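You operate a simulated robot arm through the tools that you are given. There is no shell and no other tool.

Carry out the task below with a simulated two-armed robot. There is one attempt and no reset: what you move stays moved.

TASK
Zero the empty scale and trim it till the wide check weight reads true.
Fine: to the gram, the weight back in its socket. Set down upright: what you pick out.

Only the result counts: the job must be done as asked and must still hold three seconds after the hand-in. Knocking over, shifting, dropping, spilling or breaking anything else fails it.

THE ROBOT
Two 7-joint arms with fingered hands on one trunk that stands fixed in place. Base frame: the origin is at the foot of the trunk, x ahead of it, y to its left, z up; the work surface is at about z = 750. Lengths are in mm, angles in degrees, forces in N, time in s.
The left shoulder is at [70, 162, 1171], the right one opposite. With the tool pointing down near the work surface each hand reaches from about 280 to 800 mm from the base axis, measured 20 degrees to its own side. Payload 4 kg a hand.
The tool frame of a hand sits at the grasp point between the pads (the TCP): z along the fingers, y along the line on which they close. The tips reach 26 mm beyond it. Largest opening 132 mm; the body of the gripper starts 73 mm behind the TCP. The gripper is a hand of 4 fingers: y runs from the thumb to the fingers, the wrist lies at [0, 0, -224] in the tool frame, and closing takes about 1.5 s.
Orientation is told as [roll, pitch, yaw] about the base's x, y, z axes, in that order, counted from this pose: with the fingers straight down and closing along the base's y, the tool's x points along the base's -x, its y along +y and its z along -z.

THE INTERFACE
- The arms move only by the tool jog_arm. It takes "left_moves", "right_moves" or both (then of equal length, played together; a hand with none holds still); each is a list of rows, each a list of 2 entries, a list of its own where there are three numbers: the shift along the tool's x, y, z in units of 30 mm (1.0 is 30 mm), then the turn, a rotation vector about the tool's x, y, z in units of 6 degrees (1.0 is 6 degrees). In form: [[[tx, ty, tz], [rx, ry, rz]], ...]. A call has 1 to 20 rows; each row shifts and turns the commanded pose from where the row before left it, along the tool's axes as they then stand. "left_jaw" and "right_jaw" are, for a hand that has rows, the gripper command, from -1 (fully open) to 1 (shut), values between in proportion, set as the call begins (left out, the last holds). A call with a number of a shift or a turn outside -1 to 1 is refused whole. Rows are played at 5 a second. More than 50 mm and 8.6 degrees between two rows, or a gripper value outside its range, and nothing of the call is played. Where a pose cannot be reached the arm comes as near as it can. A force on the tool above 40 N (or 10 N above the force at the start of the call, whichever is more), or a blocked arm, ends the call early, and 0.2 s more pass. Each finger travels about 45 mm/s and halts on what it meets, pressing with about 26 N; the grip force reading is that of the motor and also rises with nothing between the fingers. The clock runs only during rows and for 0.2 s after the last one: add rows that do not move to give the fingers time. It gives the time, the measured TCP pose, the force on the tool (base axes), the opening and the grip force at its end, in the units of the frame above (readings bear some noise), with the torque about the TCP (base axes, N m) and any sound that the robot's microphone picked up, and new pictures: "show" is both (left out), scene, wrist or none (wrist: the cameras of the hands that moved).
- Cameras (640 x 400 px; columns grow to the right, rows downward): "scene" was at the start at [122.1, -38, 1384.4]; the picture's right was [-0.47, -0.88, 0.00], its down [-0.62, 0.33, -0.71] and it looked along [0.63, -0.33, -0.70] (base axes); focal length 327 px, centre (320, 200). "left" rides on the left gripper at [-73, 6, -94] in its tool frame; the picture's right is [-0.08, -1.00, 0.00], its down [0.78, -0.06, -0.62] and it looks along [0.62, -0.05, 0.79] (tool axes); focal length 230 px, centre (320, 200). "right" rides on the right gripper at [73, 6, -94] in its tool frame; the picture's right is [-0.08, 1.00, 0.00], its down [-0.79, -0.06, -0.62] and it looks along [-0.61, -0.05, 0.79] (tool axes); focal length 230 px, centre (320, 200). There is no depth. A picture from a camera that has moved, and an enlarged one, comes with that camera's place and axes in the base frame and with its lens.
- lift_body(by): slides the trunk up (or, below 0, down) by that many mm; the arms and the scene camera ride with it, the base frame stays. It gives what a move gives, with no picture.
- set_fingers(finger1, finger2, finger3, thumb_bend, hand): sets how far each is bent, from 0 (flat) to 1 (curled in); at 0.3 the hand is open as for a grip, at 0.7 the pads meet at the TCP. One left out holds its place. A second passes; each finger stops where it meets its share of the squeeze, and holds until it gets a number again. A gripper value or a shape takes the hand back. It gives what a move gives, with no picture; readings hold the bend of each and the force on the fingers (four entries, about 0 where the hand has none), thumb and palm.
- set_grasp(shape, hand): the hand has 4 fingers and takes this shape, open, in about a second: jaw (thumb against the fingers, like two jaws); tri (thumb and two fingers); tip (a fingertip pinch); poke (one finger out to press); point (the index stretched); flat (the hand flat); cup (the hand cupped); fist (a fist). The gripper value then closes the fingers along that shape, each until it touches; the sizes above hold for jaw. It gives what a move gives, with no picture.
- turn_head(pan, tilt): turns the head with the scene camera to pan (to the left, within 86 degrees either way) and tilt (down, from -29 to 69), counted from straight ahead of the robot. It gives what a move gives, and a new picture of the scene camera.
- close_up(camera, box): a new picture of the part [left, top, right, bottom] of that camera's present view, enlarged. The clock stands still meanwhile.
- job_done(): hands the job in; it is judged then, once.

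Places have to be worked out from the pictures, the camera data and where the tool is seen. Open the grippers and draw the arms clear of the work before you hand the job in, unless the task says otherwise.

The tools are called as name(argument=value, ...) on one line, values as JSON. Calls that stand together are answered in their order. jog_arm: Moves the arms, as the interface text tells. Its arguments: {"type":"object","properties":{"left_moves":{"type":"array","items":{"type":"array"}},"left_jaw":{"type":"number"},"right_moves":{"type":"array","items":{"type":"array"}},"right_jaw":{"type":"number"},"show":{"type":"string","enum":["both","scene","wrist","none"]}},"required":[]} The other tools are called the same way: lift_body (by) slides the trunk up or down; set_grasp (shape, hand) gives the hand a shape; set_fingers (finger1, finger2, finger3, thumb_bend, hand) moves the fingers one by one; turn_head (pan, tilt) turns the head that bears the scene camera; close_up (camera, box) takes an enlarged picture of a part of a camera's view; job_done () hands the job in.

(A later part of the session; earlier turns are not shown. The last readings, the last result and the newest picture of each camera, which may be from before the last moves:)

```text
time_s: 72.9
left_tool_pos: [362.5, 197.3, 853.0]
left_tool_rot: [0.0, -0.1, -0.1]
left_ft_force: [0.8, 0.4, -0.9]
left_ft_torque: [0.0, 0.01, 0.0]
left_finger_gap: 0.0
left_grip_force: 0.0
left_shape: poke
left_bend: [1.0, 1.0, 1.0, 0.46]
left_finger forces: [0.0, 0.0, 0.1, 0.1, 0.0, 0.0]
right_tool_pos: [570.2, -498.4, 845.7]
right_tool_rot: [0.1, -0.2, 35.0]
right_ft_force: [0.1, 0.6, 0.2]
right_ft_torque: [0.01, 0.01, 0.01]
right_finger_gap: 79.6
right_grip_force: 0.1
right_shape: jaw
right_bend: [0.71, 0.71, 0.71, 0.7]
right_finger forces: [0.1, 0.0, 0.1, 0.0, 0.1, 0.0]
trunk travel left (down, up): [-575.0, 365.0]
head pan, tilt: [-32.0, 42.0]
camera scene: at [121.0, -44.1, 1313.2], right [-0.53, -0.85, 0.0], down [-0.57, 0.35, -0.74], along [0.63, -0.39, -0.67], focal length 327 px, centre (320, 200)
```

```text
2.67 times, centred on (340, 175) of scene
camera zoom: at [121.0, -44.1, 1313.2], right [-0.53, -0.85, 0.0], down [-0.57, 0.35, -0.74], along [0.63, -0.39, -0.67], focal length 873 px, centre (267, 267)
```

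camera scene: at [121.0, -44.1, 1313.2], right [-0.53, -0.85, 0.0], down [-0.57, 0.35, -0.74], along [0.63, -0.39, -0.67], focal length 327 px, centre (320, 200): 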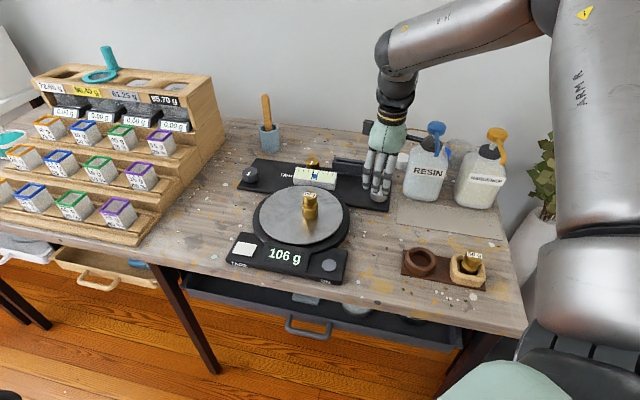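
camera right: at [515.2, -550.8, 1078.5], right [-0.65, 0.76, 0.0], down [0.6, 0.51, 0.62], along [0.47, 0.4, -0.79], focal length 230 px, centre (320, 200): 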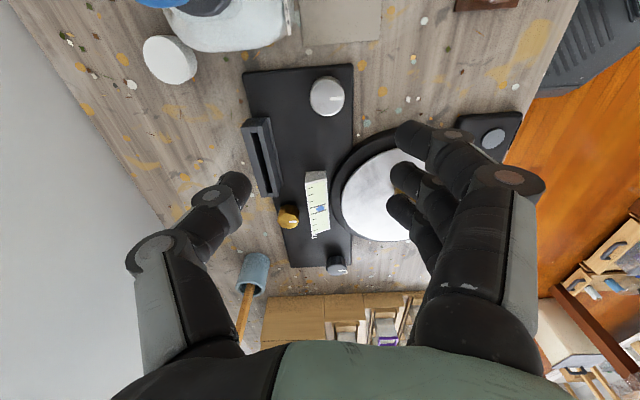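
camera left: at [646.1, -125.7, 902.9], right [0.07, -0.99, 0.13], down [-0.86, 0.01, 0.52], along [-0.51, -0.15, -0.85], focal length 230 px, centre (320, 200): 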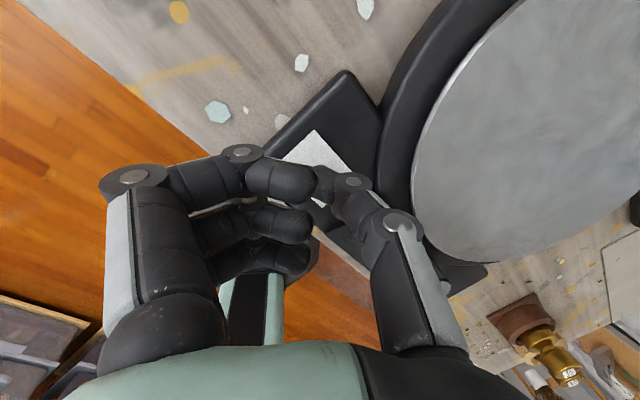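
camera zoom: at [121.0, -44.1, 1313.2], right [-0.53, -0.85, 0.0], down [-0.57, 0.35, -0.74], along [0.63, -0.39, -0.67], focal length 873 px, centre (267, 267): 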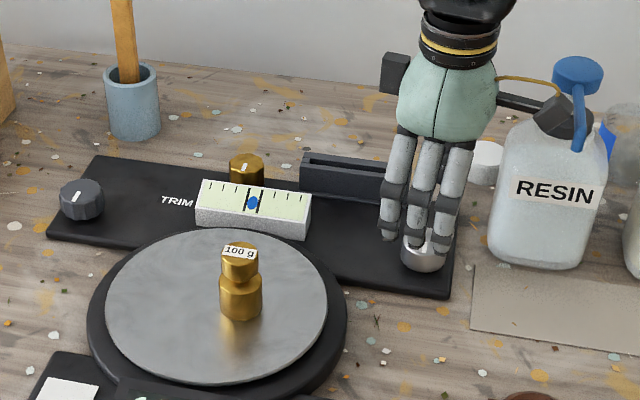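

The knob sits at y_t≈+4.7 and x_t≈-1, as planned, and the camera block stays in front of the bottle. I'll lower another 48 mm so the fingertips straddle the knob.

lift_body(by=-48)

close_up(camera="right", box=[160, 40, 480, 260])

close_up(camera="scene", box=[320, 110, 440, 200])

```text
time_s: 73.8
left_tool_pos: [363.5, 196.7, 805.6]
left_tool_rot: [0.0, 0.0, -0.1]
left_ft_force: [0.1, -0.1, -0.6]
left_ft_torque: [0.01, -0.01, -0.02]
left_finger_gap: 0.3
left_grip_force: 0.1
left_shape: poke
left_bend: [1.0, 1.0, 1.0, 0.46]
left_finger forces: [0.0, 0.0, 0.0, 0.1, 0.1, 0.1]
right_tool_pos: [570.0, -498.2, 796.9]
right_tool_rot: [0.1, -0.2, 35.0]
right_ft_force: [0.3, -0.6, 0.7]
right_ft_torque: [-0.01, -0.03, -0.02]
right_finger_gap: 79.6
right_grip_force: 0.1
right_shape: jaw
right_bend: [0.71, 0.71, 0.71, 0.7]
right_finger forces: [0.0, 0.0, 0.1, 0.0, 0.0, 0.1]
trunk travel left (down, up): [-527.0, 413.0]
head pan, tilt: [-32.0, 42.0]
```

```text
1.82 times, centred on (320, 150) of right
camera zoom: at [505.8, -536.6, 890.7], right [-0.51, 0.86, 0.0], down [0.68, 0.4, 0.62], along [0.53, 0.32, -0.79], focal length 418 px, centre (320, 291)
```

zoom: 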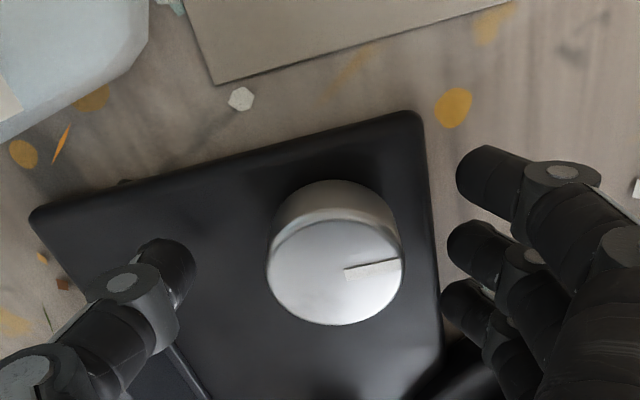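

```text
4.44 times, centred on (380, 155) of scene
camera zoom: at [120.6, -44.1, 1265.3], right [-0.53, -0.85, 0.0], down [-0.57, 0.35, -0.74], along [0.63, -0.39, -0.67], focal length 1455 px, centre (53, 400)
```

zoom: 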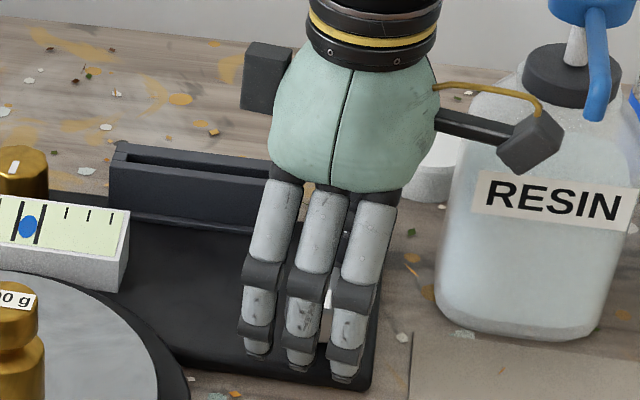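

Refined, the knob is 42 mm across with its top at z≈784, so the tips are already about 9 mm below its rim. I'll shift 3 mm in x, lower 5 mm, then close gently on the knob.

lift_body(by=-5)

jog_arm(right_moves=[[[-0.1, 0, 0], [0, 0, 0]], [[0, 0, 0], [0, 0, 0]], [[0, 0, 0], [0, 0, 0]], [[0, 0, 0], [0, 0, 0]], [[0, 0, 0], [0, 0, 0]], [[0, 0, 0], [0, 0, 0]], [[0, 0, 0], [0, 0, 0]]], right_jaw=1, show="none")

close_up(camera="right", box=[160, 40, 480, 260])

close_up(camera="scene", box=[210, 100, 450, 270])

```text
time_s: 74.4
left_tool_pos: [363.0, 197.4, 799.6]
left_tool_rot: [0.0, -0.1, 0.0]
left_ft_force: [0.5, -0.4, 0.6]
left_ft_torque: [-0.03, 0.0, 0.01]
left_finger_gap: 0.0
left_grip_force: 0.0
left_shape: poke
left_bend: [1.0, 1.0, 1.0, 0.46]
left_finger forces: [0.0, 0.1, 0.0, 0.0, 0.0, 0.0]
right_tool_pos: [568.2, -497.6, 791.7]
right_tool_rot: [0.1, -0.1, 35.0]
right_ft_force: [0.2, -0.3, 0.2]
right_ft_torque: [0.01, 0.01, -0.07]
right_finger_gap: 79.6
right_grip_force: 0.1
right_shape: jaw
right_bend: [0.71, 0.71, 0.71, 0.7]
right_finger forces: [0.0, 0.0, 0.0, 0.0, 0.0, 0.0]
trunk travel left (down, up): [-522.0, 418.0]
head pan, tilt: [-32.0, 42.0]
```

```text
time_s: 76.0
left_tool_pos: [362.4, 196.0, 800.6]
left_tool_rot: [0.0, 0.1, -0.1]
left_ft_force: [0.7, -1.1, 0.1]
left_ft_torque: [-0.01, 0.02, 0.01]
left_finger_gap: 0.0
left_grip_force: 0.0
left_shape: poke
left_bend: [1.0, 1.0, 1.0, 0.46]
left_finger forces: [0.0, 0.0, 0.0, 0.0, 0.1, 0.0]
right_tool_pos: [572.9, -496.8, 791.8]
right_tool_rot: [0.1, -0.2, 35.0]
right_ft_force: [2.1, -2.8, -2.2]
right_ft_torque: [-0.03, 0.05, 0.0]
right_finger_gap: 24.8
right_grip_force: 26.2
right_shape: jaw
right_bend: [0.73, 0.73, 0.72, 0.7]
right_finger forces: [8.9, 8.9, 3.8, 0.0, 23.6, 0.0]
trunk travel left (down, up): [-522.0, 418.0]
head pan, tilt: [-32.0, 42.0]
```

```text
1.82 times, centred on (320, 150) of right
camera zoom: at [508.9, -535.7, 885.4], right [-0.51, 0.86, 0.0], down [0.68, 0.4, 0.62], along [0.53, 0.32, -0.79], focal length 418 px, centre (320, 291)
```

zoom: 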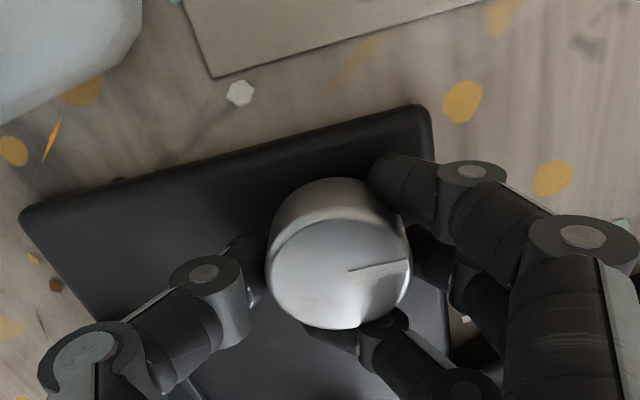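

```text
2.35 times, centred on (330, 185) of scene
camera zoom: at [121.4, -44.7, 1260.2], right [-0.53, -0.85, 0.0], down [-0.57, 0.35, -0.74], along [0.63, -0.39, -0.67], focal length 770 px, centre (296, 235)
```

zoom: 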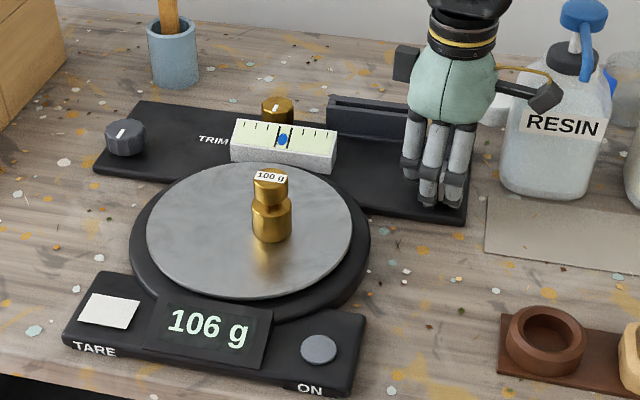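

The knob is gripped with well-spread contacts (8.9/8.9/3.8 N against 23.6 N). I'll turn it about 8° counter-clockwise and watch the display and the gauge.

jog_arm(right_moves=[[[0, 0, 0], [0, 0, -0.45]], [[0, 0, 0], [0, 0, -0.45]], [[0, 0, 0], [0, 0, -0.45]], [[0, 0, 0], [0, 0, 0]]], show="none")

close_up(camera="right", box=[160, 40, 480, 260])

close_up(camera="scene", box=[210, 100, 450, 270])

```text
time_s: 77.0
left_tool_pos: [364.3, 197.7, 800.5]
left_tool_rot: [0.0, 0.1, 0.0]
left_ft_force: [-0.1, 0.5, 0.0]
left_ft_torque: [-0.03, 0.0, 0.04]
left_finger_gap: 0.0
left_grip_force: 0.1
left_shape: poke
left_bend: [1.0, 1.0, 1.0, 0.46]
left_finger forces: [0.0, 0.0, 0.0, 0.0, 0.0, 0.0]
right_tool_pos: [571.1, -495.8, 792.2]
right_tool_rot: [0.0, -0.1, 43.1]
right_ft_force: [4.6, -1.7, 2.3]
right_ft_torque: [-0.1, 0.0, 0.01]
right_finger_gap: 24.7
right_grip_force: 26.2
right_shape: jaw
right_bend: [0.73, 0.74, 0.72, 0.7]
right_finger forces: [8.7, 8.5, 4.0, 0.1, 24.7, 0.0]
trunk travel left (down, up): [-522.0, 418.0]
head pan, tilt: [-32.0, 42.0]
```

```text
1.82 times, centred on (320, 150) of right
camera zoom: at [515.0, -543.3, 885.2], right [-0.63, 0.78, 0.0], down [0.61, 0.49, 0.62], along [0.48, 0.39, -0.78], focal length 418 px, centre (320, 291)
```

zoom: 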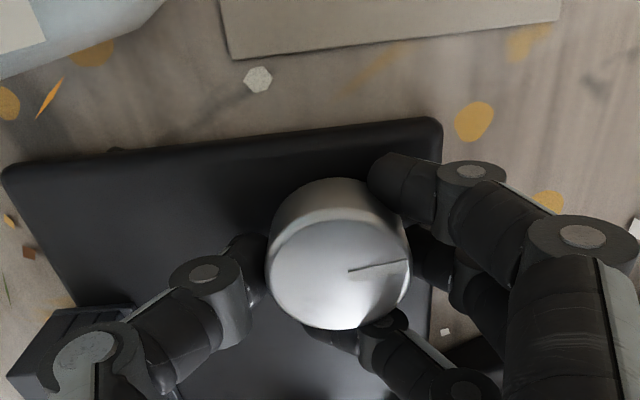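

```text
2.35 times, centred on (330, 185) of scene
camera zoom: at [121.3, -44.4, 1260.2], right [-0.53, -0.85, 0.0], down [-0.57, 0.35, -0.74], along [0.63, -0.39, -0.67], focal length 770 px, centre (296, 235)
```

zoom: 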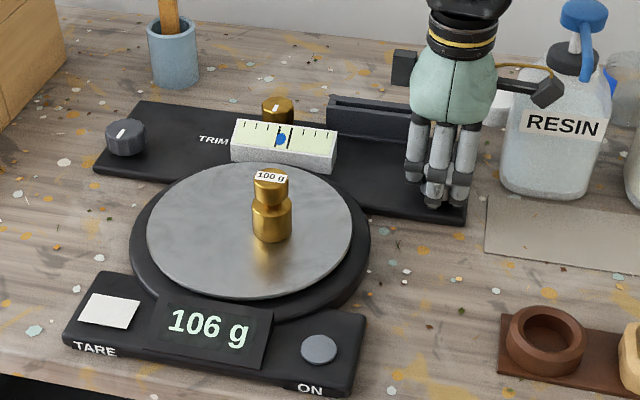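

The knob turned 8° with the hand and the display stayed at 106 g, but the gauge dot may have shifted left. I'll zoom in on the gauge.

close_up(camera="scene", box=[290, 140, 370, 190])

```text
8.00 times, centred on (330, 165) of scene
camera zoom: at [121.3, -44.4, 1260.2], right [-0.53, -0.85, 0.0], down [-0.57, 0.35, -0.74], along [0.63, -0.39, -0.67], focal length 2618 px, centre (240, 480)
```

zoom: 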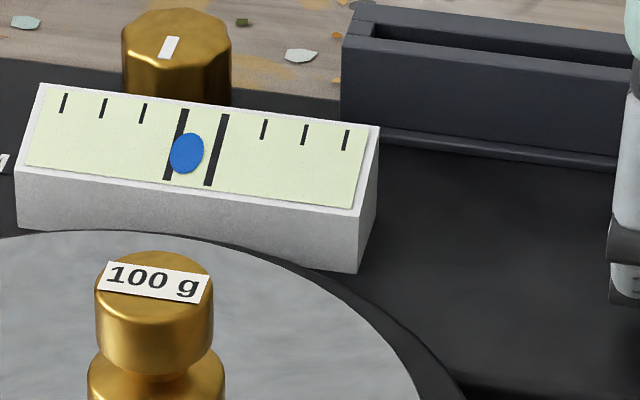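

The dot has moved from centre to the left line, so the silver knob drives the gauge. I'll wait a moment to see whether the display follows.

jog_arm(right_moves=[[[0, 0, 0], [0, 0, 0]], [[0, 0, 0], [0, 0, 0]], [[0, 0, 0], [0, 0, 0]], [[0, 0, 0], [0, 0, 0]], [[0, 0, 0], [0, 0, 0]]], show="none")

close_up(camera="scene", box=[230, 140, 370, 260])

```text
time_s: 78.2
left_tool_pos: [364.0, 196.8, 799.6]
left_tool_rot: [0.0, -0.1, -0.1]
left_ft_force: [-0.2, 0.1, -0.3]
left_ft_torque: [-0.02, -0.01, -0.02]
left_finger_gap: 0.1
left_grip_force: 0.1
left_shape: poke
left_bend: [1.0, 1.0, 1.0, 0.46]
left_finger forces: [0.0, 0.1, 0.1, 0.0, 0.0, 0.1]
right_tool_pos: [571.6, -496.8, 792.3]
right_tool_rot: [0.0, -0.2, 43.0]
right_ft_force: [5.6, -3.3, 2.9]
right_ft_torque: [-0.07, -0.04, 0.01]
right_finger_gap: 24.4
right_grip_force: 26.0
right_shape: jaw
right_bend: [0.73, 0.74, 0.72, 0.7]
right_finger forces: [8.6, 8.6, 4.4, 0.0, 25.4, 0.1]
trunk travel left (down, up): [-522.0, 418.0]
head pan, tilt: [-32.0, 42.0]
```

```text
3.33 times, centred on (300, 200) of scene
camera zoom: at [121.3, -44.2, 1260.2], right [-0.53, -0.85, 0.0], down [-0.57, 0.35, -0.74], along [0.63, -0.39, -0.67], focal length 1091 px, centre (387, 200)
```

zoom: 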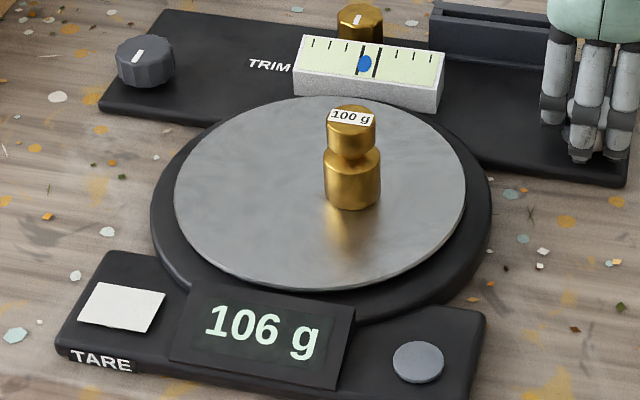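

The display still reads 106 g, but 8° could be hiding below the 1 g rounding. I'll turn back clockwise past the start by about 12° and compare display and gauge.

jog_arm(right_moves=[[[0, 0, 0], [0, 0, 0.5]], [[0, 0, 0], [0, 0, 0.5]], [[0, 0, 0], [0, 0, 0.5]], [[0, 0, 0], [0, 0, 0.5]], [[0, 0, 0], [0, 0, 0.5]], [[0, 0, 0], [0, 0, 0.5]], [[0, 0, 0], [0, 0, 0.35]], [[0, 0, 0], [0, 0, 0]]], show="none")

close_up(camera="scene", box=[230, 140, 370, 260])

close_up(camera="right", box=[160, 40, 480, 260])

close_up(camera="scene", box=[290, 140, 370, 190])

```text
time_s: 80.0
left_tool_pos: [363.6, 195.7, 799.9]
left_tool_rot: [0.1, 0.0, 0.0]
left_ft_force: [0.1, -1.1, 0.8]
left_ft_torque: [0.0, -0.02, -0.03]
left_finger_gap: 0.0
left_grip_force: 0.0
left_shape: poke
left_bend: [1.0, 1.0, 1.0, 0.46]
left_finger forces: [0.0, 0.1, 0.1, 0.0, 0.0, 0.0]
right_tool_pos: [570.4, -497.8, 790.8]
right_tool_rot: [0.1, -0.2, 22.9]
right_ft_force: [5.4, -10.4, 6.3]
right_ft_torque: [-0.25, -0.01, 0.03]
right_finger_gap: 24.7
right_grip_force: 26.1
right_shape: jaw
right_bend: [0.73, 0.74, 0.72, 0.7]
right_finger forces: [9.3, 7.9, 3.9, 0.0, 29.9, 0.0]
trunk travel left (down, up): [-522.0, 418.0]
head pan, tilt: [-32.0, 42.0]
```

```text
3.33 times, centred on (300, 200) of scene
camera zoom: at [120.8, -45.2, 1260.2], right [-0.53, -0.85, 0.0], down [-0.57, 0.36, -0.74], along [0.63, -0.39, -0.67], focal length 1091 px, centre (387, 200)
```

zoom: 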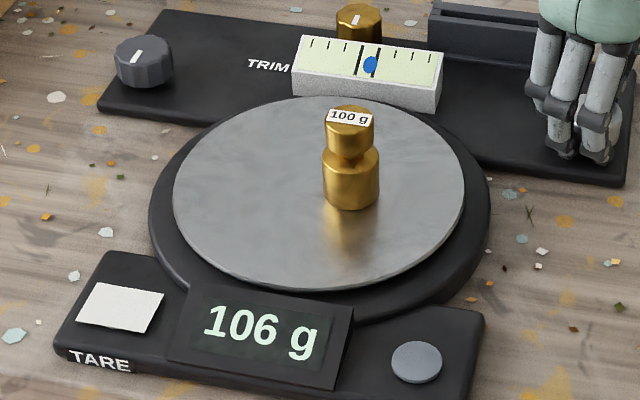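

```text
1.82 times, centred on (320, 150) of right
camera zoom: at [501.4, -521.7, 885.1], right [-0.32, 0.95, 0.0], down [0.75, 0.25, 0.62], along [0.59, 0.2, -0.79], focal length 418 px, centre (320, 291)
```

zoom: 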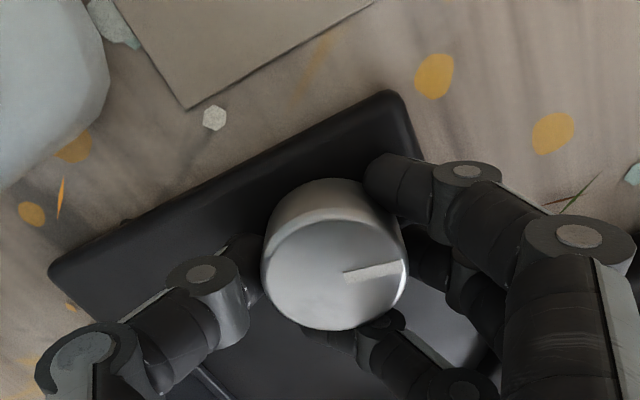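

```text
8.00 times, centred on (330, 165) of scene
camera zoom: at [120.8, -45.2, 1260.2], right [-0.53, -0.85, 0.0], down [-0.57, 0.36, -0.74], along [0.63, -0.39, -0.67], focal length 2618 px, centre (240, 480)
```

zoom: 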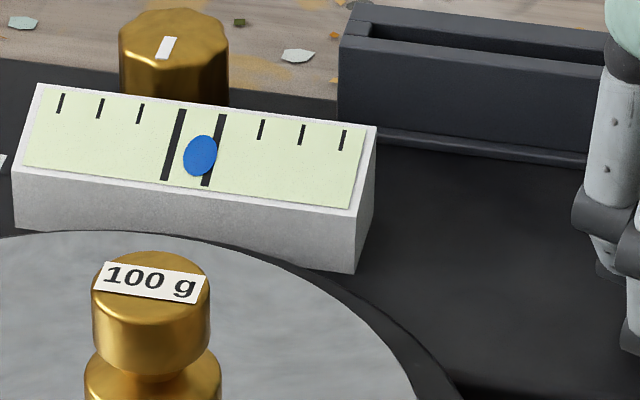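

Over 20° of turning the gauge dot moved but the display stayed at 106 g, so silver is only the level knob, not the trim. I'll turn it back to its starting angle (hand yaw 35°) and release it.

jog_arm(right_moves=[[[0, 0, 0], [0, 0, -0.5]], [[0, 0, 0], [0, 0, -0.5]], [[0, 0, 0], [0, 0, -0.5]], [[0, 0, 0], [0, 0, -0.51]], [[0, 0, 0], [0, 0, 0]], [[0, 0, 0], [0, 0, 0]]], show="none")

close_up(camera="scene", box=[290, 140, 370, 190])

close_up(camera="right", box=[160, 40, 480, 260])

```text
time_s: 81.4
left_tool_pos: [363.3, 195.8, 799.1]
left_tool_rot: [0.0, 0.1, -0.1]
left_ft_force: [-0.4, 0.4, 0.0]
left_ft_torque: [0.0, 0.02, 0.0]
left_finger_gap: 0.3
left_grip_force: 0.1
left_shape: poke
left_bend: [1.0, 1.0, 1.0, 0.46]
left_finger forces: [0.0, 0.1, 0.0, 0.0, 0.0, 0.0]
right_tool_pos: [571.2, -495.8, 791.5]
right_tool_rot: [0.2, -0.2, 35.1]
right_ft_force: [0.9, -6.6, 2.3]
right_ft_torque: [-0.15, 0.0, 0.03]
right_finger_gap: 24.6
right_grip_force: 26.2
right_shape: jaw
right_bend: [0.73, 0.74, 0.72, 0.7]
right_finger forces: [10.6, 9.1, 3.5, 0.0, 26.3, 0.1]
trunk travel left (down, up): [-522.0, 418.0]
head pan, tilt: [-32.0, 42.0]
```

```text
8.00 times, centred on (330, 165) of scene
camera zoom: at [120.7, -44.6, 1260.2], right [-0.53, -0.85, 0.0], down [-0.57, 0.35, -0.74], along [0.63, -0.39, -0.67], focal length 2618 px, centre (240, 480)
```

zoom: 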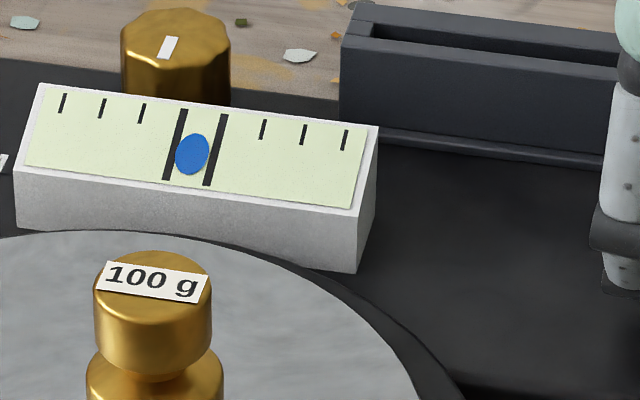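

```text
1.82 times, centred on (320, 150) of right
camera zoom: at [508.5, -535.1, 885.2], right [-0.51, 0.86, 0.0], down [0.68, 0.4, 0.62], along [0.53, 0.32, -0.79], focal length 418 px, centre (320, 291)
```

zoom: 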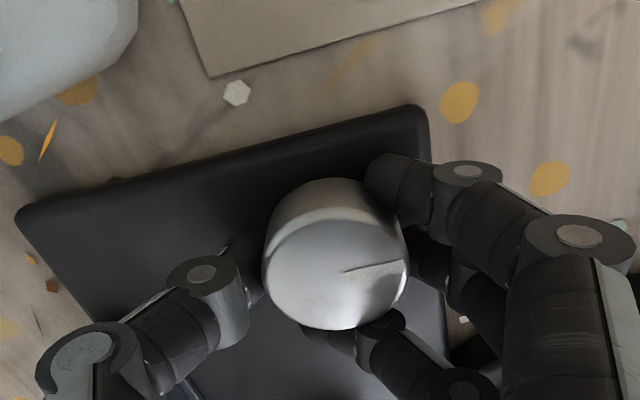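

The pointer and gauge dot are back where they started. I'll release the silver knob and rise clear.

jog_arm(right_moves=[[[0, 0, 0], [0, 0, 0]], [[0, 0, 0], [0, 0, 0]], [[0, 0, 0], [0, 0, 0]], [[0, 0, 0], [0, 0, 0]], [[0, 0, 0], [0, 0, 0]]], right_jaw=-0.2, show="none")

lift_body(by=150)

close_up(camera="right", box=[120, 20, 480, 260])

close_up(camera="scene", box=[210, 130, 450, 300])

```text
time_s: 82.6
left_tool_pos: [363.0, 196.6, 799.8]
left_tool_rot: [0.0, 0.0, 0.0]
left_ft_force: [0.9, -0.3, 0.8]
left_ft_torque: [-0.03, -0.04, 0.01]
left_finger_gap: 0.2
left_grip_force: 0.1
left_shape: poke
left_bend: [1.0, 1.0, 1.0, 0.46]
left_finger forces: [0.1, 0.0, 0.0, 0.0, 0.0, 0.0]
right_tool_pos: [571.4, -497.1, 793.1]
right_tool_rot: [0.0, -0.3, 35.0]
right_ft_force: [-0.2, -0.4, -0.2]
right_ft_torque: [-0.01, -0.01, 0.01]
right_finger_gap: 78.6
right_grip_force: 0.0
right_shape: jaw
right_bend: [0.71, 0.71, 0.71, 0.71]
right_finger forces: [0.1, 0.1, 0.1, 0.0, 0.0, 0.1]
trunk travel left (down, up): [-522.0, 418.0]
head pan, tilt: [-32.0, 42.0]
```

```text
time_s: 84.3
left_tool_pos: [363.8, 197.6, 949.4]
left_tool_rot: [0.1, 0.0, 0.0]
left_ft_force: [0.6, -0.4, -0.1]
left_ft_torque: [-0.02, -0.01, -0.03]
left_finger_gap: 0.0
left_grip_force: 0.1
left_shape: poke
left_bend: [1.0, 1.0, 1.0, 0.46]
left_finger forces: [0.1, 0.0, 0.0, 0.0, 0.0, 0.0]
right_tool_pos: [572.3, -495.9, 940.8]
right_tool_rot: [0.1, -0.3, 35.2]
right_ft_force: [-0.1, 0.2, 0.1]
right_ft_torque: [-0.02, -0.02, 0.01]
right_finger_gap: 78.7
right_grip_force: 0.1
right_shape: jaw
right_bend: [0.71, 0.71, 0.71, 0.71]
right_finger forces: [0.0, 0.0, 0.1, 0.1, 0.1, 0.1]
trunk travel left (down, up): [-672.0, 268.0]
head pan, tilt: [-32.0, 42.0]
```

```text
1.67 times, centred on (300, 140) of right
camera zoom: at [508.8, -534.9, 1035.3], right [-0.51, 0.86, 0.0], down [0.68, 0.4, 0.62], along [0.53, 0.32, -0.79], focal length 384 px, centre (353, 300)
```

zoom: 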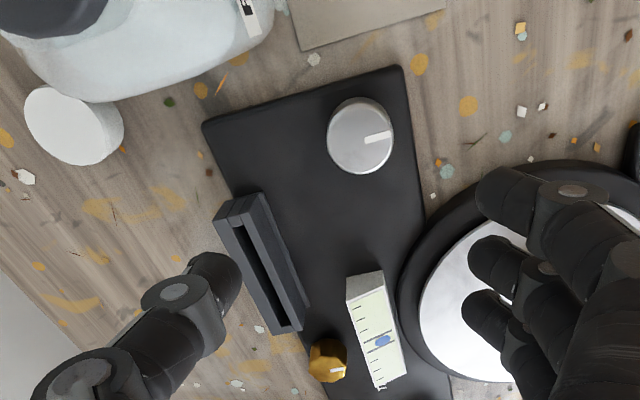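

```text
2.35 times, centred on (330, 215) of scene
camera zoom: at [121.1, -44.2, 1410.2], right [-0.53, -0.85, 0.0], down [-0.57, 0.35, -0.74], along [0.63, -0.39, -0.67], focal length 770 px, centre (296, 165)
```

zoom: 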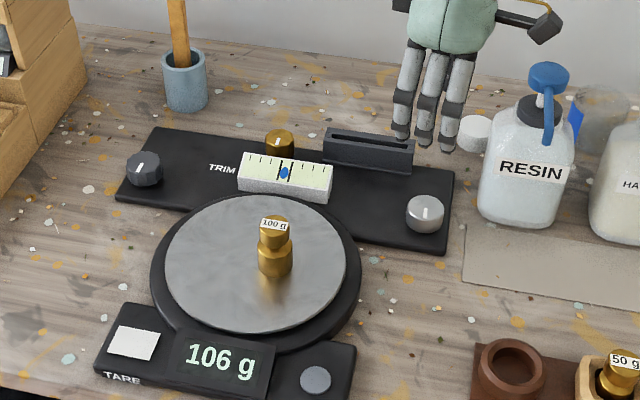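

Everything sits as before, and silver is restored. The dark knob triangulates to about (810,-255), top z≈787, which needs the hand tilted forward. I'll move away from the bottle, turn to yaw 0, and tilt about 25° at safe height.

jog_arm(right_moves=[[[-0.79, 0.425, 0], [0, 0, 0]], [[-0.79, 0.425, 0], [0, 0, 0]], [[-0.79, 0.425, 0], [0, 0, 0]], [[-0.79, 0.425, 0], [0, 0, 0]], [[0, 0, 0], [0, 0, 0.97]], [[0, 0, 0], [0, 0, 0.97]], [[0, 0, 0], [0, 0, 0.97]], [[0, 0, 0], [0, 0, 0.97]], [[0, 0, 0], [0, 0, 0.97]], [[0, 0, 0], [0, 0, 0.97]], [[0, 0, 0], [0, -0.83, 0]], [[0, 0, 0], [0, -0.83, 0]], [[0, 0, 0], [0, -0.83, 0]], [[0, 0, 0], [0, -0.83, 0]], [[0, 0, 0], [0, -0.83, 0]], [[0, 0, 0], [0, 0, 0]]], show="both")

```text
time_s: 87.7
left_tool_pos: [362.7, 196.7, 950.9]
left_tool_rot: [0.1, -0.1, -0.1]
left_ft_force: [-0.2, 0.5, -0.3]
left_ft_torque: [0.01, 0.04, 0.0]
left_finger_gap: 0.3
left_grip_force: 0.1
left_shape: poke
left_bend: [1.0, 1.0, 1.0, 0.46]
left_finger forces: [0.1, 0.0, 0.0, 0.0, 0.0, 0.1]
right_tool_pos: [619.9, -399.0, 941.2]
right_tool_rot: [0.2, -25.1, 0.2]
right_ft_force: [-0.3, 0.3, -0.2]
right_ft_torque: [-0.02, -0.02, 0.02]
right_finger_gap: 78.5
right_grip_force: 0.0
right_shape: jaw
right_bend: [0.71, 0.71, 0.71, 0.71]
right_finger forces: [0.0, 0.0, 0.0, 0.1, 0.0, 0.0]
trunk travel left (down, up): [-672.0, 268.0]
head pan, tilt: [-32.0, 42.0]
camera scene: at [121.3, -43.7, 1410.2], right [-0.53, -0.85, 0.0], down [-0.57, 0.35, -0.74], along [0.63, -0.39, -0.67], focal length 327 px, centre (320, 200)
camera right: at [514.5, -395.2, 996.2], right [0.07, 1.0, 0.04], down [0.45, -0.06, 0.89], along [0.89, -0.04, -0.45], focal length 230 px, centre (320, 200)
```

scene: 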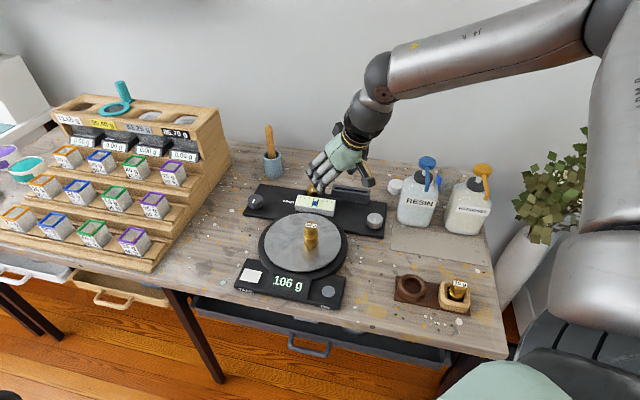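
right: 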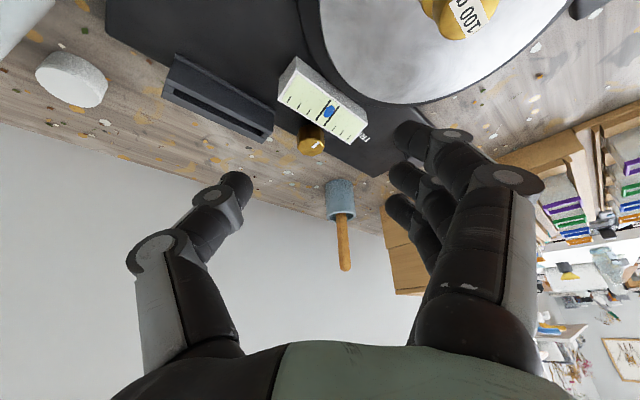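

The tilt was reached without trouble. I'll now move forward and inboard towards the dark knob, keeping the same height.

jog_arm(right_moves=[[[-0.566, 0.558, 0.264], [0, 0, 0]], [[-0.566, 0.558, 0.264], [0, 0, 0]], [[-0.566, 0.558, 0.264], [0, 0, 0]], [[-0.566, 0.558, 0.264], [0, 0, 0]], [[-0.566, 0.558, 0.264], [0, 0, 0]], [[-0.566, 0.558, 0.264], [0, 0, 0]], [[-0.566, 0.558, 0.264], [0, 0, 0]], [[-0.566, 0.558, 0.264], [0, 0, 0]], [[0, 0, 0], [0, 0, 0]]], show="both")

```text
time_s: 89.7
left_tool_pos: [363.5, 196.6, 949.5]
left_tool_rot: [0.0, 0.0, 0.0]
left_ft_force: [-0.9, 0.1, -0.2]
left_ft_torque: [-0.03, -0.03, -0.01]
left_finger_gap: 0.2
left_grip_force: 0.1
left_shape: poke
left_bend: [1.0, 1.0, 1.0, 0.46]
left_finger forces: [0.1, 0.1, 0.1, 0.1, 0.1, 0.0]
right_tool_pos: [732.2, -285.2, 953.9]
right_tool_rot: [0.1, -25.2, 0.1]
right_ft_force: [1.2, 1.3, -0.2]
right_ft_torque: [0.03, 0.03, 0.0]
right_finger_gap: 78.8
right_grip_force: 0.0
right_shape: jaw
right_bend: [0.71, 0.71, 0.71, 0.71]
right_finger forces: [0.0, 0.0, 0.0, 0.0, 0.0, 0.1]
right hand out of reach, approached as far as the arm can: row 7, 8
trunk travel left (down, up): [-672.0, 268.0]
head pan, tilt: [-32.0, 42.0]
camera scene: at [121.4, -44.2, 1410.2], right [-0.53, -0.85, 0.0], down [-0.57, 0.35, -0.74], along [0.63, -0.39, -0.67], focal length 327 px, centre (320, 200)
camera right: at [627.6, -281.1, 1008.0], right [0.07, 1.0, 0.04], down [0.45, -0.06, 0.89], along [0.89, -0.04, -0.45], focal length 230 px, centre (320, 200)
```

scene: 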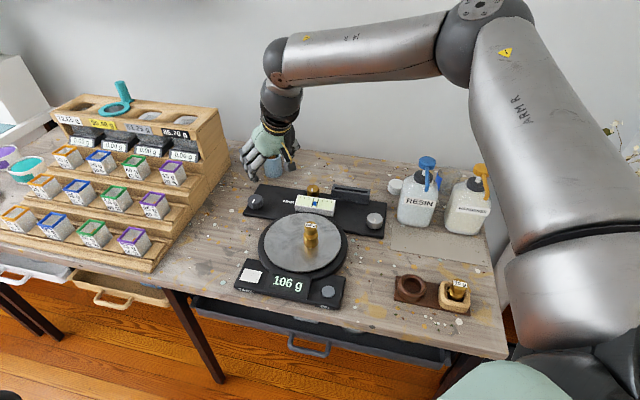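
right: 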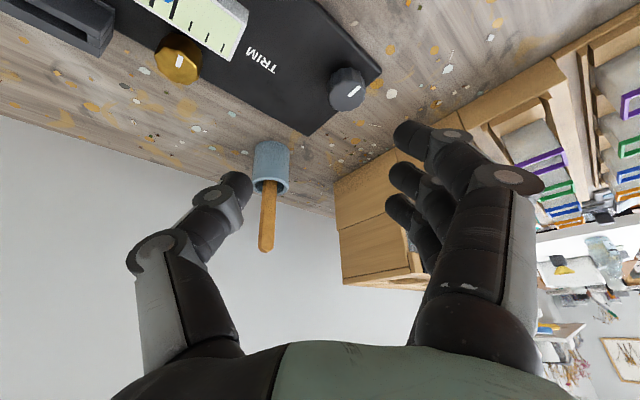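

The arm stops at (732,-285,954) with the elbow far from straight, so it's posture-limited again. A wrist that is higher relative to the shoulder has helped before. I'll raise the hand 130 mm, push forward from there, and drop the trunk afterwards.

jog_arm(right_moves=[[[-0.367, 0, -0.785], [0, 0, 0]], [[-0.367, 0, -0.785], [0, 0, 0]], [[-0.367, 0, -0.785], [0, 0, 0]], [[-0.367, 0, -0.785], [0, 0, 0]], [[-0.367, 0, -0.785], [0, 0, 0]], [[-0.453, 0.25, 0.2115], [0, 0, 0]], [[-0.453, 0.25, 0.2115], [0, 0, 0]], [[-0.453, 0.25, 0.2115], [0, 0, 0]], [[-0.453, 0.25, 0.2115], [0, 0, 0]], [[0, 0, 0], [0, 0, 0]]], show="scene")

```text
time_s: 91.9
left_tool_pos: [364.5, 196.1, 949.8]
left_tool_rot: [0.0, 0.0, 0.0]
left_ft_force: [-0.8, -0.1, -1.2]
left_ft_torque: [0.01, 0.01, 0.0]
left_finger_gap: 0.0
left_grip_force: 0.0
left_shape: poke
left_bend: [1.0, 1.0, 1.0, 0.46]
left_finger forces: [0.1, 0.1, 0.0, 0.0, 0.1, 0.0]
right_tool_pos: [735.8, -283.2, 1082.7]
right_tool_rot: [0.3, -25.1, 0.0]
right_ft_force: [0.2, -0.2, 0.7]
right_ft_torque: [-0.01, -0.01, -0.03]
right_finger_gap: 79.1
right_grip_force: 0.2
right_shape: jaw
right_bend: [0.71, 0.71, 0.71, 0.71]
right_finger forces: [0.0, 0.1, 0.0, 0.1, 0.1, 0.0]
right hand out of reach, approached as far as the arm can: row 6, 7, 8, 9
trunk travel left (down, up): [-672.0, 268.0]
head pan, tilt: [-32.0, 42.0]
camera scene: at [120.8, -44.1, 1410.3], right [-0.53, -0.85, 0.0], down [-0.57, 0.35, -0.74], along [0.63, -0.39, -0.67], focal length 327 px, centre (320, 200)
```

scene: 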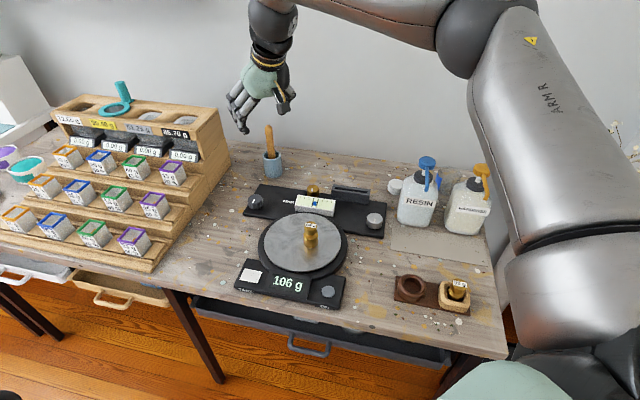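

Reach is still capped, and the upper arm seems pinned at the same outboard azimuth each time. I'll pull back, straighten the hand, rise to about z=1200, and then sweep inboard to let the elbow swing over into a better posture.

jog_arm(right_moves=[[[0.351, 0, -0.779], [0, 0, 0]], [[0.351, 0, -0.779], [0, 0, 0]], [[0.351, 0, -0.779], [0, 0, 0]], [[0.351, 0, -0.779], [0, 0, 0]], [[0.351, 0, -0.779], [0, 0, 0]], [[0.351, 0, -0.779], [0, 0, 0]], [[0.351, 0, -0.779], [0, 0, 0]], [[0, 0, 0], [0, 0.83, 0]], [[0, 0, 0], [0, 0.83, 0]], [[0, 0, 0], [0, 0.83, 0]], [[0, 0, 0], [0, 0.83, 0]], [[0, 0, 0], [0, 0.83, 0]], [[0, 0.75, 0], [0, 0, 0]], [[0, 0.75, 0], [0, 0, 0]], [[0, 0.75, 0], [0, 0, 0]], [[0, 0.75, 0], [0, 0, 0]], [[0, 0.75, 0], [0, 0, 0]], [[0, 0.75, 0], [0, 0, 0]], [[0, 0.75, 0], [0, 0, 0]], [[0, 0, 0], [0, 0, 0]]], show="scene")

```text
time_s: 96.1
left_tool_pos: [363.1, 196.2, 949.4]
left_tool_rot: [0.0, 0.1, 0.0]
left_ft_force: [0.7, 0.7, 0.1]
left_ft_torque: [-0.02, 0.02, -0.02]
left_finger_gap: 0.0
left_grip_force: 0.0
left_shape: poke
left_bend: [1.0, 1.0, 1.0, 0.46]
left_finger forces: [0.0, 0.1, 0.1, 0.0, 0.1, 0.0]
right_tool_pos: [495.0, -185.9, 1110.1]
right_tool_rot: [0.4, -0.3, 0.0]
right_ft_force: [0.0, 0.0, -0.2]
right_ft_torque: [-0.02, -0.01, 0.0]
right_finger_gap: 79.0
right_grip_force: 0.1
right_shape: jaw
right_bend: [0.71, 0.71, 0.71, 0.71]
right_finger forces: [0.0, 0.0, 0.1, 0.1, 0.1, 0.0]
right hand out of reach, approached as far as the arm can: row 10, 11, 12, 13, 14, 15, 16, 17, 18, 19
trunk travel left (down, up): [-672.0, 268.0]
head pan, tilt: [-32.0, 42.0]
camera scene: at [120.9, -44.3, 1410.2], right [-0.53, -0.85, 0.0], down [-0.57, 0.35, -0.74], along [0.63, -0.39, -0.67], focal length 327 px, centre (320, 200)
```

scene: 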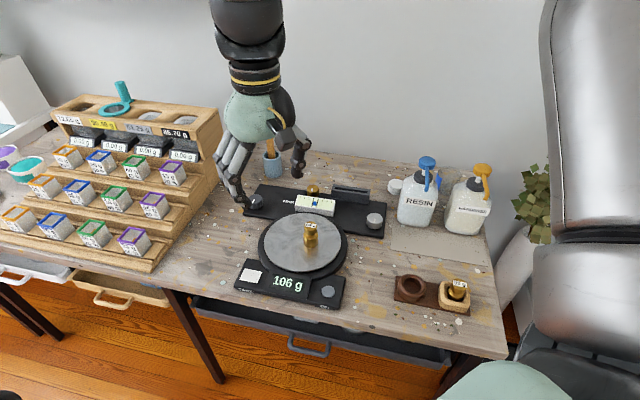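

Tilting upright at height was what failed, so the wrist's sideways bend looks like the tight limit. With the thumb nearest the robot (yaw about -60°) the bend becomes plain palm flexion, which should have far more range. I'll drop slightly and turn the hand there.

jog_arm(right_moves=[[[0.3, -0.3, 0.5], [0, 0, 0.5]], [[0.3, -0.3, 0.5], [0, 0, 0.9]], [[0, 0, 0], [0, 0, 0.95]], [[0, 0, 0], [0, 0, 0.95]], [[0, 0, 0], [0, 0, 0.95]], [[0, 0, 0], [0, 0, 0.95]], [[0, 0, 0], [0, 0, 0.95]], [[0, 0, 0], [0, 0, 0.95]], [[0, 0, 0], [0, 0, 0.95]], [[0, 0, 0], [0, 0, 0.95]], [[0, 0, 0], [0, 0, 0.95]], [[0, 0, 0], [0, 0, 0]]], show="scene")

```text
time_s: 98.7
left_tool_pos: [364.0, 197.8, 950.2]
left_tool_rot: [0.0, 0.1, 0.1]
left_ft_force: [-0.6, -0.1, -0.6]
left_ft_torque: [-0.03, -0.01, 0.0]
left_finger_gap: 0.0
left_grip_force: 0.1
left_shape: poke
left_bend: [1.0, 1.0, 1.0, 0.46]
left_finger forces: [0.1, 0.0, 0.1, 0.0, 0.0, 0.1]
right_tool_pos: [475.4, -204.1, 1080.6]
right_tool_rot: [0.1, 0.2, -59.5]
right_ft_force: [-0.3, 0.9, -0.2]
right_ft_torque: [0.0, -0.02, 0.02]
right_finger_gap: 78.7
right_grip_force: 0.1
right_shape: jaw
right_bend: [0.71, 0.71, 0.71, 0.71]
right_finger forces: [0.0, 0.0, 0.0, 0.1, 0.0, 0.0]
trunk travel left (down, up): [-672.0, 268.0]
head pan, tilt: [-32.0, 42.0]
camera scene: at [120.9, -44.1, 1410.2], right [-0.53, -0.85, 0.0], down [-0.57, 0.35, -0.74], along [0.63, -0.39, -0.67], focal length 327 px, centre (320, 200)
```

scene: 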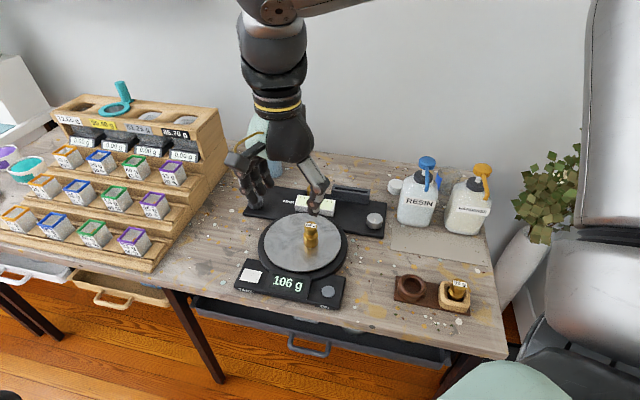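

Yaw -59.5° was reached cleanly. I'll test how far forward it goes now, heading towards (675,-214) and down a little.

jog_arm(right_moves=[[[-0.453, 0.7, 0.416], [0, 0, 0]], [[-0.453, 0.7, 0.416], [0, 0, 0]], [[-0.453, 0.7, 0.416], [0, 0, 0]], [[-0.453, 0.7, 0.416], [0, 0, 0]], [[-0.453, 0.7, 0.416], [0, 0, 0]], [[-0.453, 0.7, 0.416], [0, 0, 0]], [[-0.453, 0.7, 0.416], [0, 0, 0]], [[-0.453, 0.7, 0.416], [0, 0, 0]], [[0, 0, 0], [0, 0, 0]]], show="scene")

```text
time_s: 100.7
left_tool_pos: [363.8, 197.1, 950.1]
left_tool_rot: [0.0, 0.0, 0.0]
left_ft_force: [0.3, 1.0, 0.0]
left_ft_torque: [0.0, 0.03, 0.02]
left_finger_gap: 0.1
left_grip_force: 0.2
left_shape: poke
left_bend: [1.0, 1.0, 1.0, 0.46]
left_finger forces: [0.0, 0.1, 0.1, 0.1, 0.0, 0.0]
right_tool_pos: [606.1, -260.7, 973.7]
right_tool_rot: [0.3, 0.2, -59.6]
right_ft_force: [0.1, -1.0, 0.2]
right_ft_torque: [-0.01, -0.05, -0.03]
right_finger_gap: 78.9
right_grip_force: 0.0
right_shape: jaw
right_bend: [0.71, 0.71, 0.71, 0.71]
right_finger forces: [0.0, 0.0, 0.0, 0.0, 0.0, 0.0]
right hand out of reach, approached as far as the arm can: row 4, 5, 6, 7, 8
trunk travel left (down, up): [-672.0, 268.0]
head pan, tilt: [-32.0, 42.0]
camera scene: at [120.8, -43.9, 1410.3], right [-0.53, -0.85, 0.0], down [-0.57, 0.35, -0.74], along [0.63, -0.39, -0.67], focal length 327 px, centre (320, 200)
```

scene: 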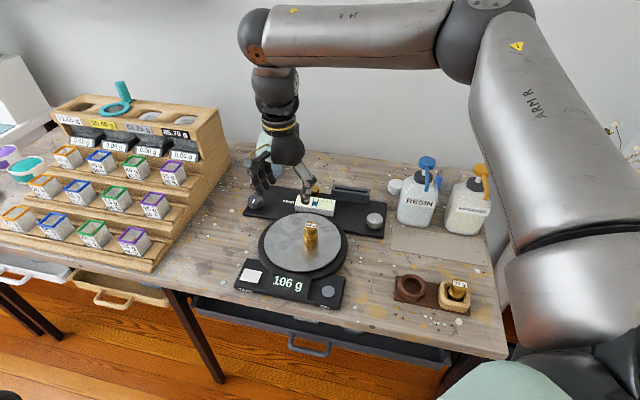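

The wrist boundary now looks clear: the upper arm stays pinned outboard, so the wrist can't go further inboard than a line. If I tilt the hand strongly forward-left, the wrist can stay inside that line while the fingers reach the dark knob. I'll look at the "tip" and "point" shapes to choose a slim one for this.

set_grasp(hand="right", shape="tip")

close_up(camera="right", box=[0, 0, 640, 400])

close_up(camera="scene", box=[200, 80, 380, 220])

set_grasp(hand="right", shape="tri")

close_up(camera="right", box=[0, 0, 640, 400])

close_up(camera="scene", box=[200, 80, 380, 220])

```text
time_s: 101.6
left_tool_pos: [363.2, 197.4, 949.7]
left_tool_rot: [0.1, 0.0, -0.1]
left_ft_force: [-0.2, -0.3, -0.8]
left_ft_torque: [-0.01, 0.0, 0.01]
left_finger_gap: 0.0
left_grip_force: 0.1
left_shape: poke
left_bend: [1.0, 1.0, 1.0, 0.46]
left_finger forces: [0.2, 0.0, 0.0, 0.1, 0.1, 0.1]
right_tool_pos: [606.3, -260.5, 974.0]
right_tool_rot: [0.3, 0.2, -59.6]
right_ft_force: [-0.2, -0.3, -0.3]
right_ft_torque: [0.05, -0.01, 0.01]
right_finger_gap: 131.9
right_grip_force: 0.1
right_shape: tip
right_bend: [0.0, 0.3, 0.0, 0.3]
right_finger forces: [0.0, 0.1, 0.0, 0.0, 0.0, 0.1]
trunk travel left (down, up): [-672.0, 268.0]
head pan, tilt: [-32.0, 42.0]
```

```text
1.00 times, centred on (320, 200) of right (not enlarged: the box is as wide or as high as the picture)
camera zoom: at [574.1, -195.6, 1067.9], right [0.9, 0.44, 0.01], down [0.34, -0.71, 0.61], along [0.27, -0.55, -0.79], focal length 230 px, centre (320, 200)
```

zoom: 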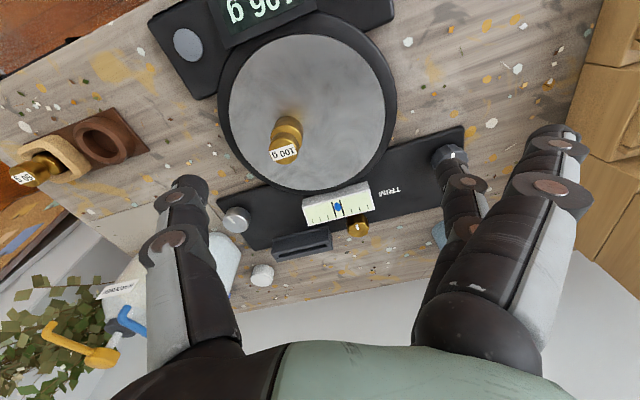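

```text
2.86 times, centred on (290, 150) of scene
camera zoom: at [121.0, -44.1, 1410.2], right [-0.53, -0.85, 0.0], down [-0.57, 0.35, -0.74], along [0.63, -0.39, -0.67], focal length 935 px, centre (406, 343)
```

zoom: 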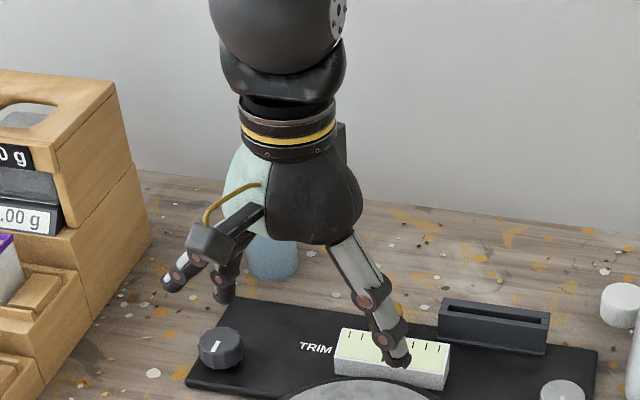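

```text
time_s: 102.5
left_tool_pos: [363.1, 197.7, 950.3]
left_tool_rot: [0.0, 0.0, -0.1]
left_ft_force: [0.3, 0.2, 0.3]
left_ft_torque: [-0.02, 0.03, 0.01]
left_finger_gap: 0.0
left_grip_force: 0.1
left_shape: poke
left_bend: [1.0, 1.0, 1.0, 0.46]
left_finger forces: [0.0, 0.0, 0.0, 0.0, 0.1, 0.1]
right_tool_pos: [606.1, -259.6, 974.3]
right_tool_rot: [0.3, 0.1, -59.6]
right_ft_force: [0.2, -0.5, -0.7]
right_ft_torque: [0.01, 0.0, -0.01]
right_finger_gap: 131.7
right_grip_force: 0.1
right_shape: tri
right_bend: [0.3, 0.3, 0.0, 0.3]
right_finger forces: [0.1, 0.0, 0.0, 0.0, 0.1, 0.0]
trunk travel left (down, up): [-672.0, 268.0]
head pan, tilt: [-32.0, 42.0]
```

```text
1.00 times, centred on (320, 200) of right (not enlarged: the box is as wide or as high as the picture)
camera zoom: at [574.0, -195.6, 1067.9], right [0.9, 0.44, 0.01], down [0.34, -0.71, 0.61], along [0.27, -0.55, -0.79], focal length 230 px, centre (320, 200)
```

zoom: 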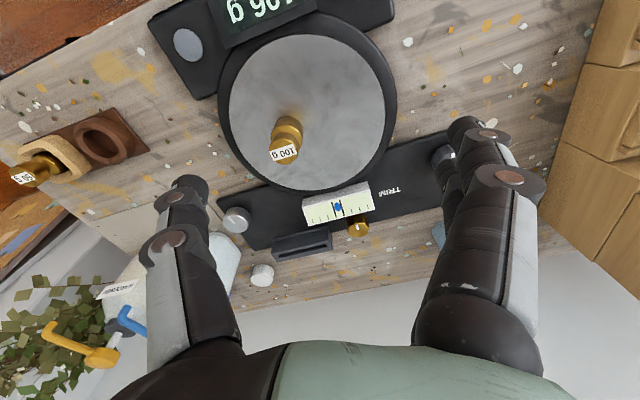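

```text
2.86 times, centred on (290, 150) of scene
camera zoom: at [120.9, -44.1, 1410.2], right [-0.53, -0.85, 0.0], down [-0.57, 0.35, -0.74], along [0.63, -0.39, -0.67], focal length 935 px, centre (406, 343)
```

zoom: 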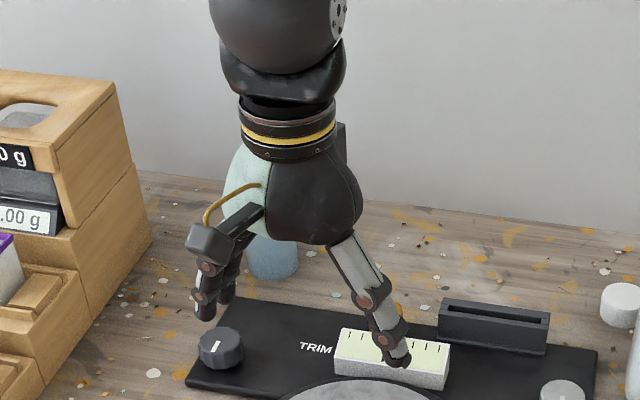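

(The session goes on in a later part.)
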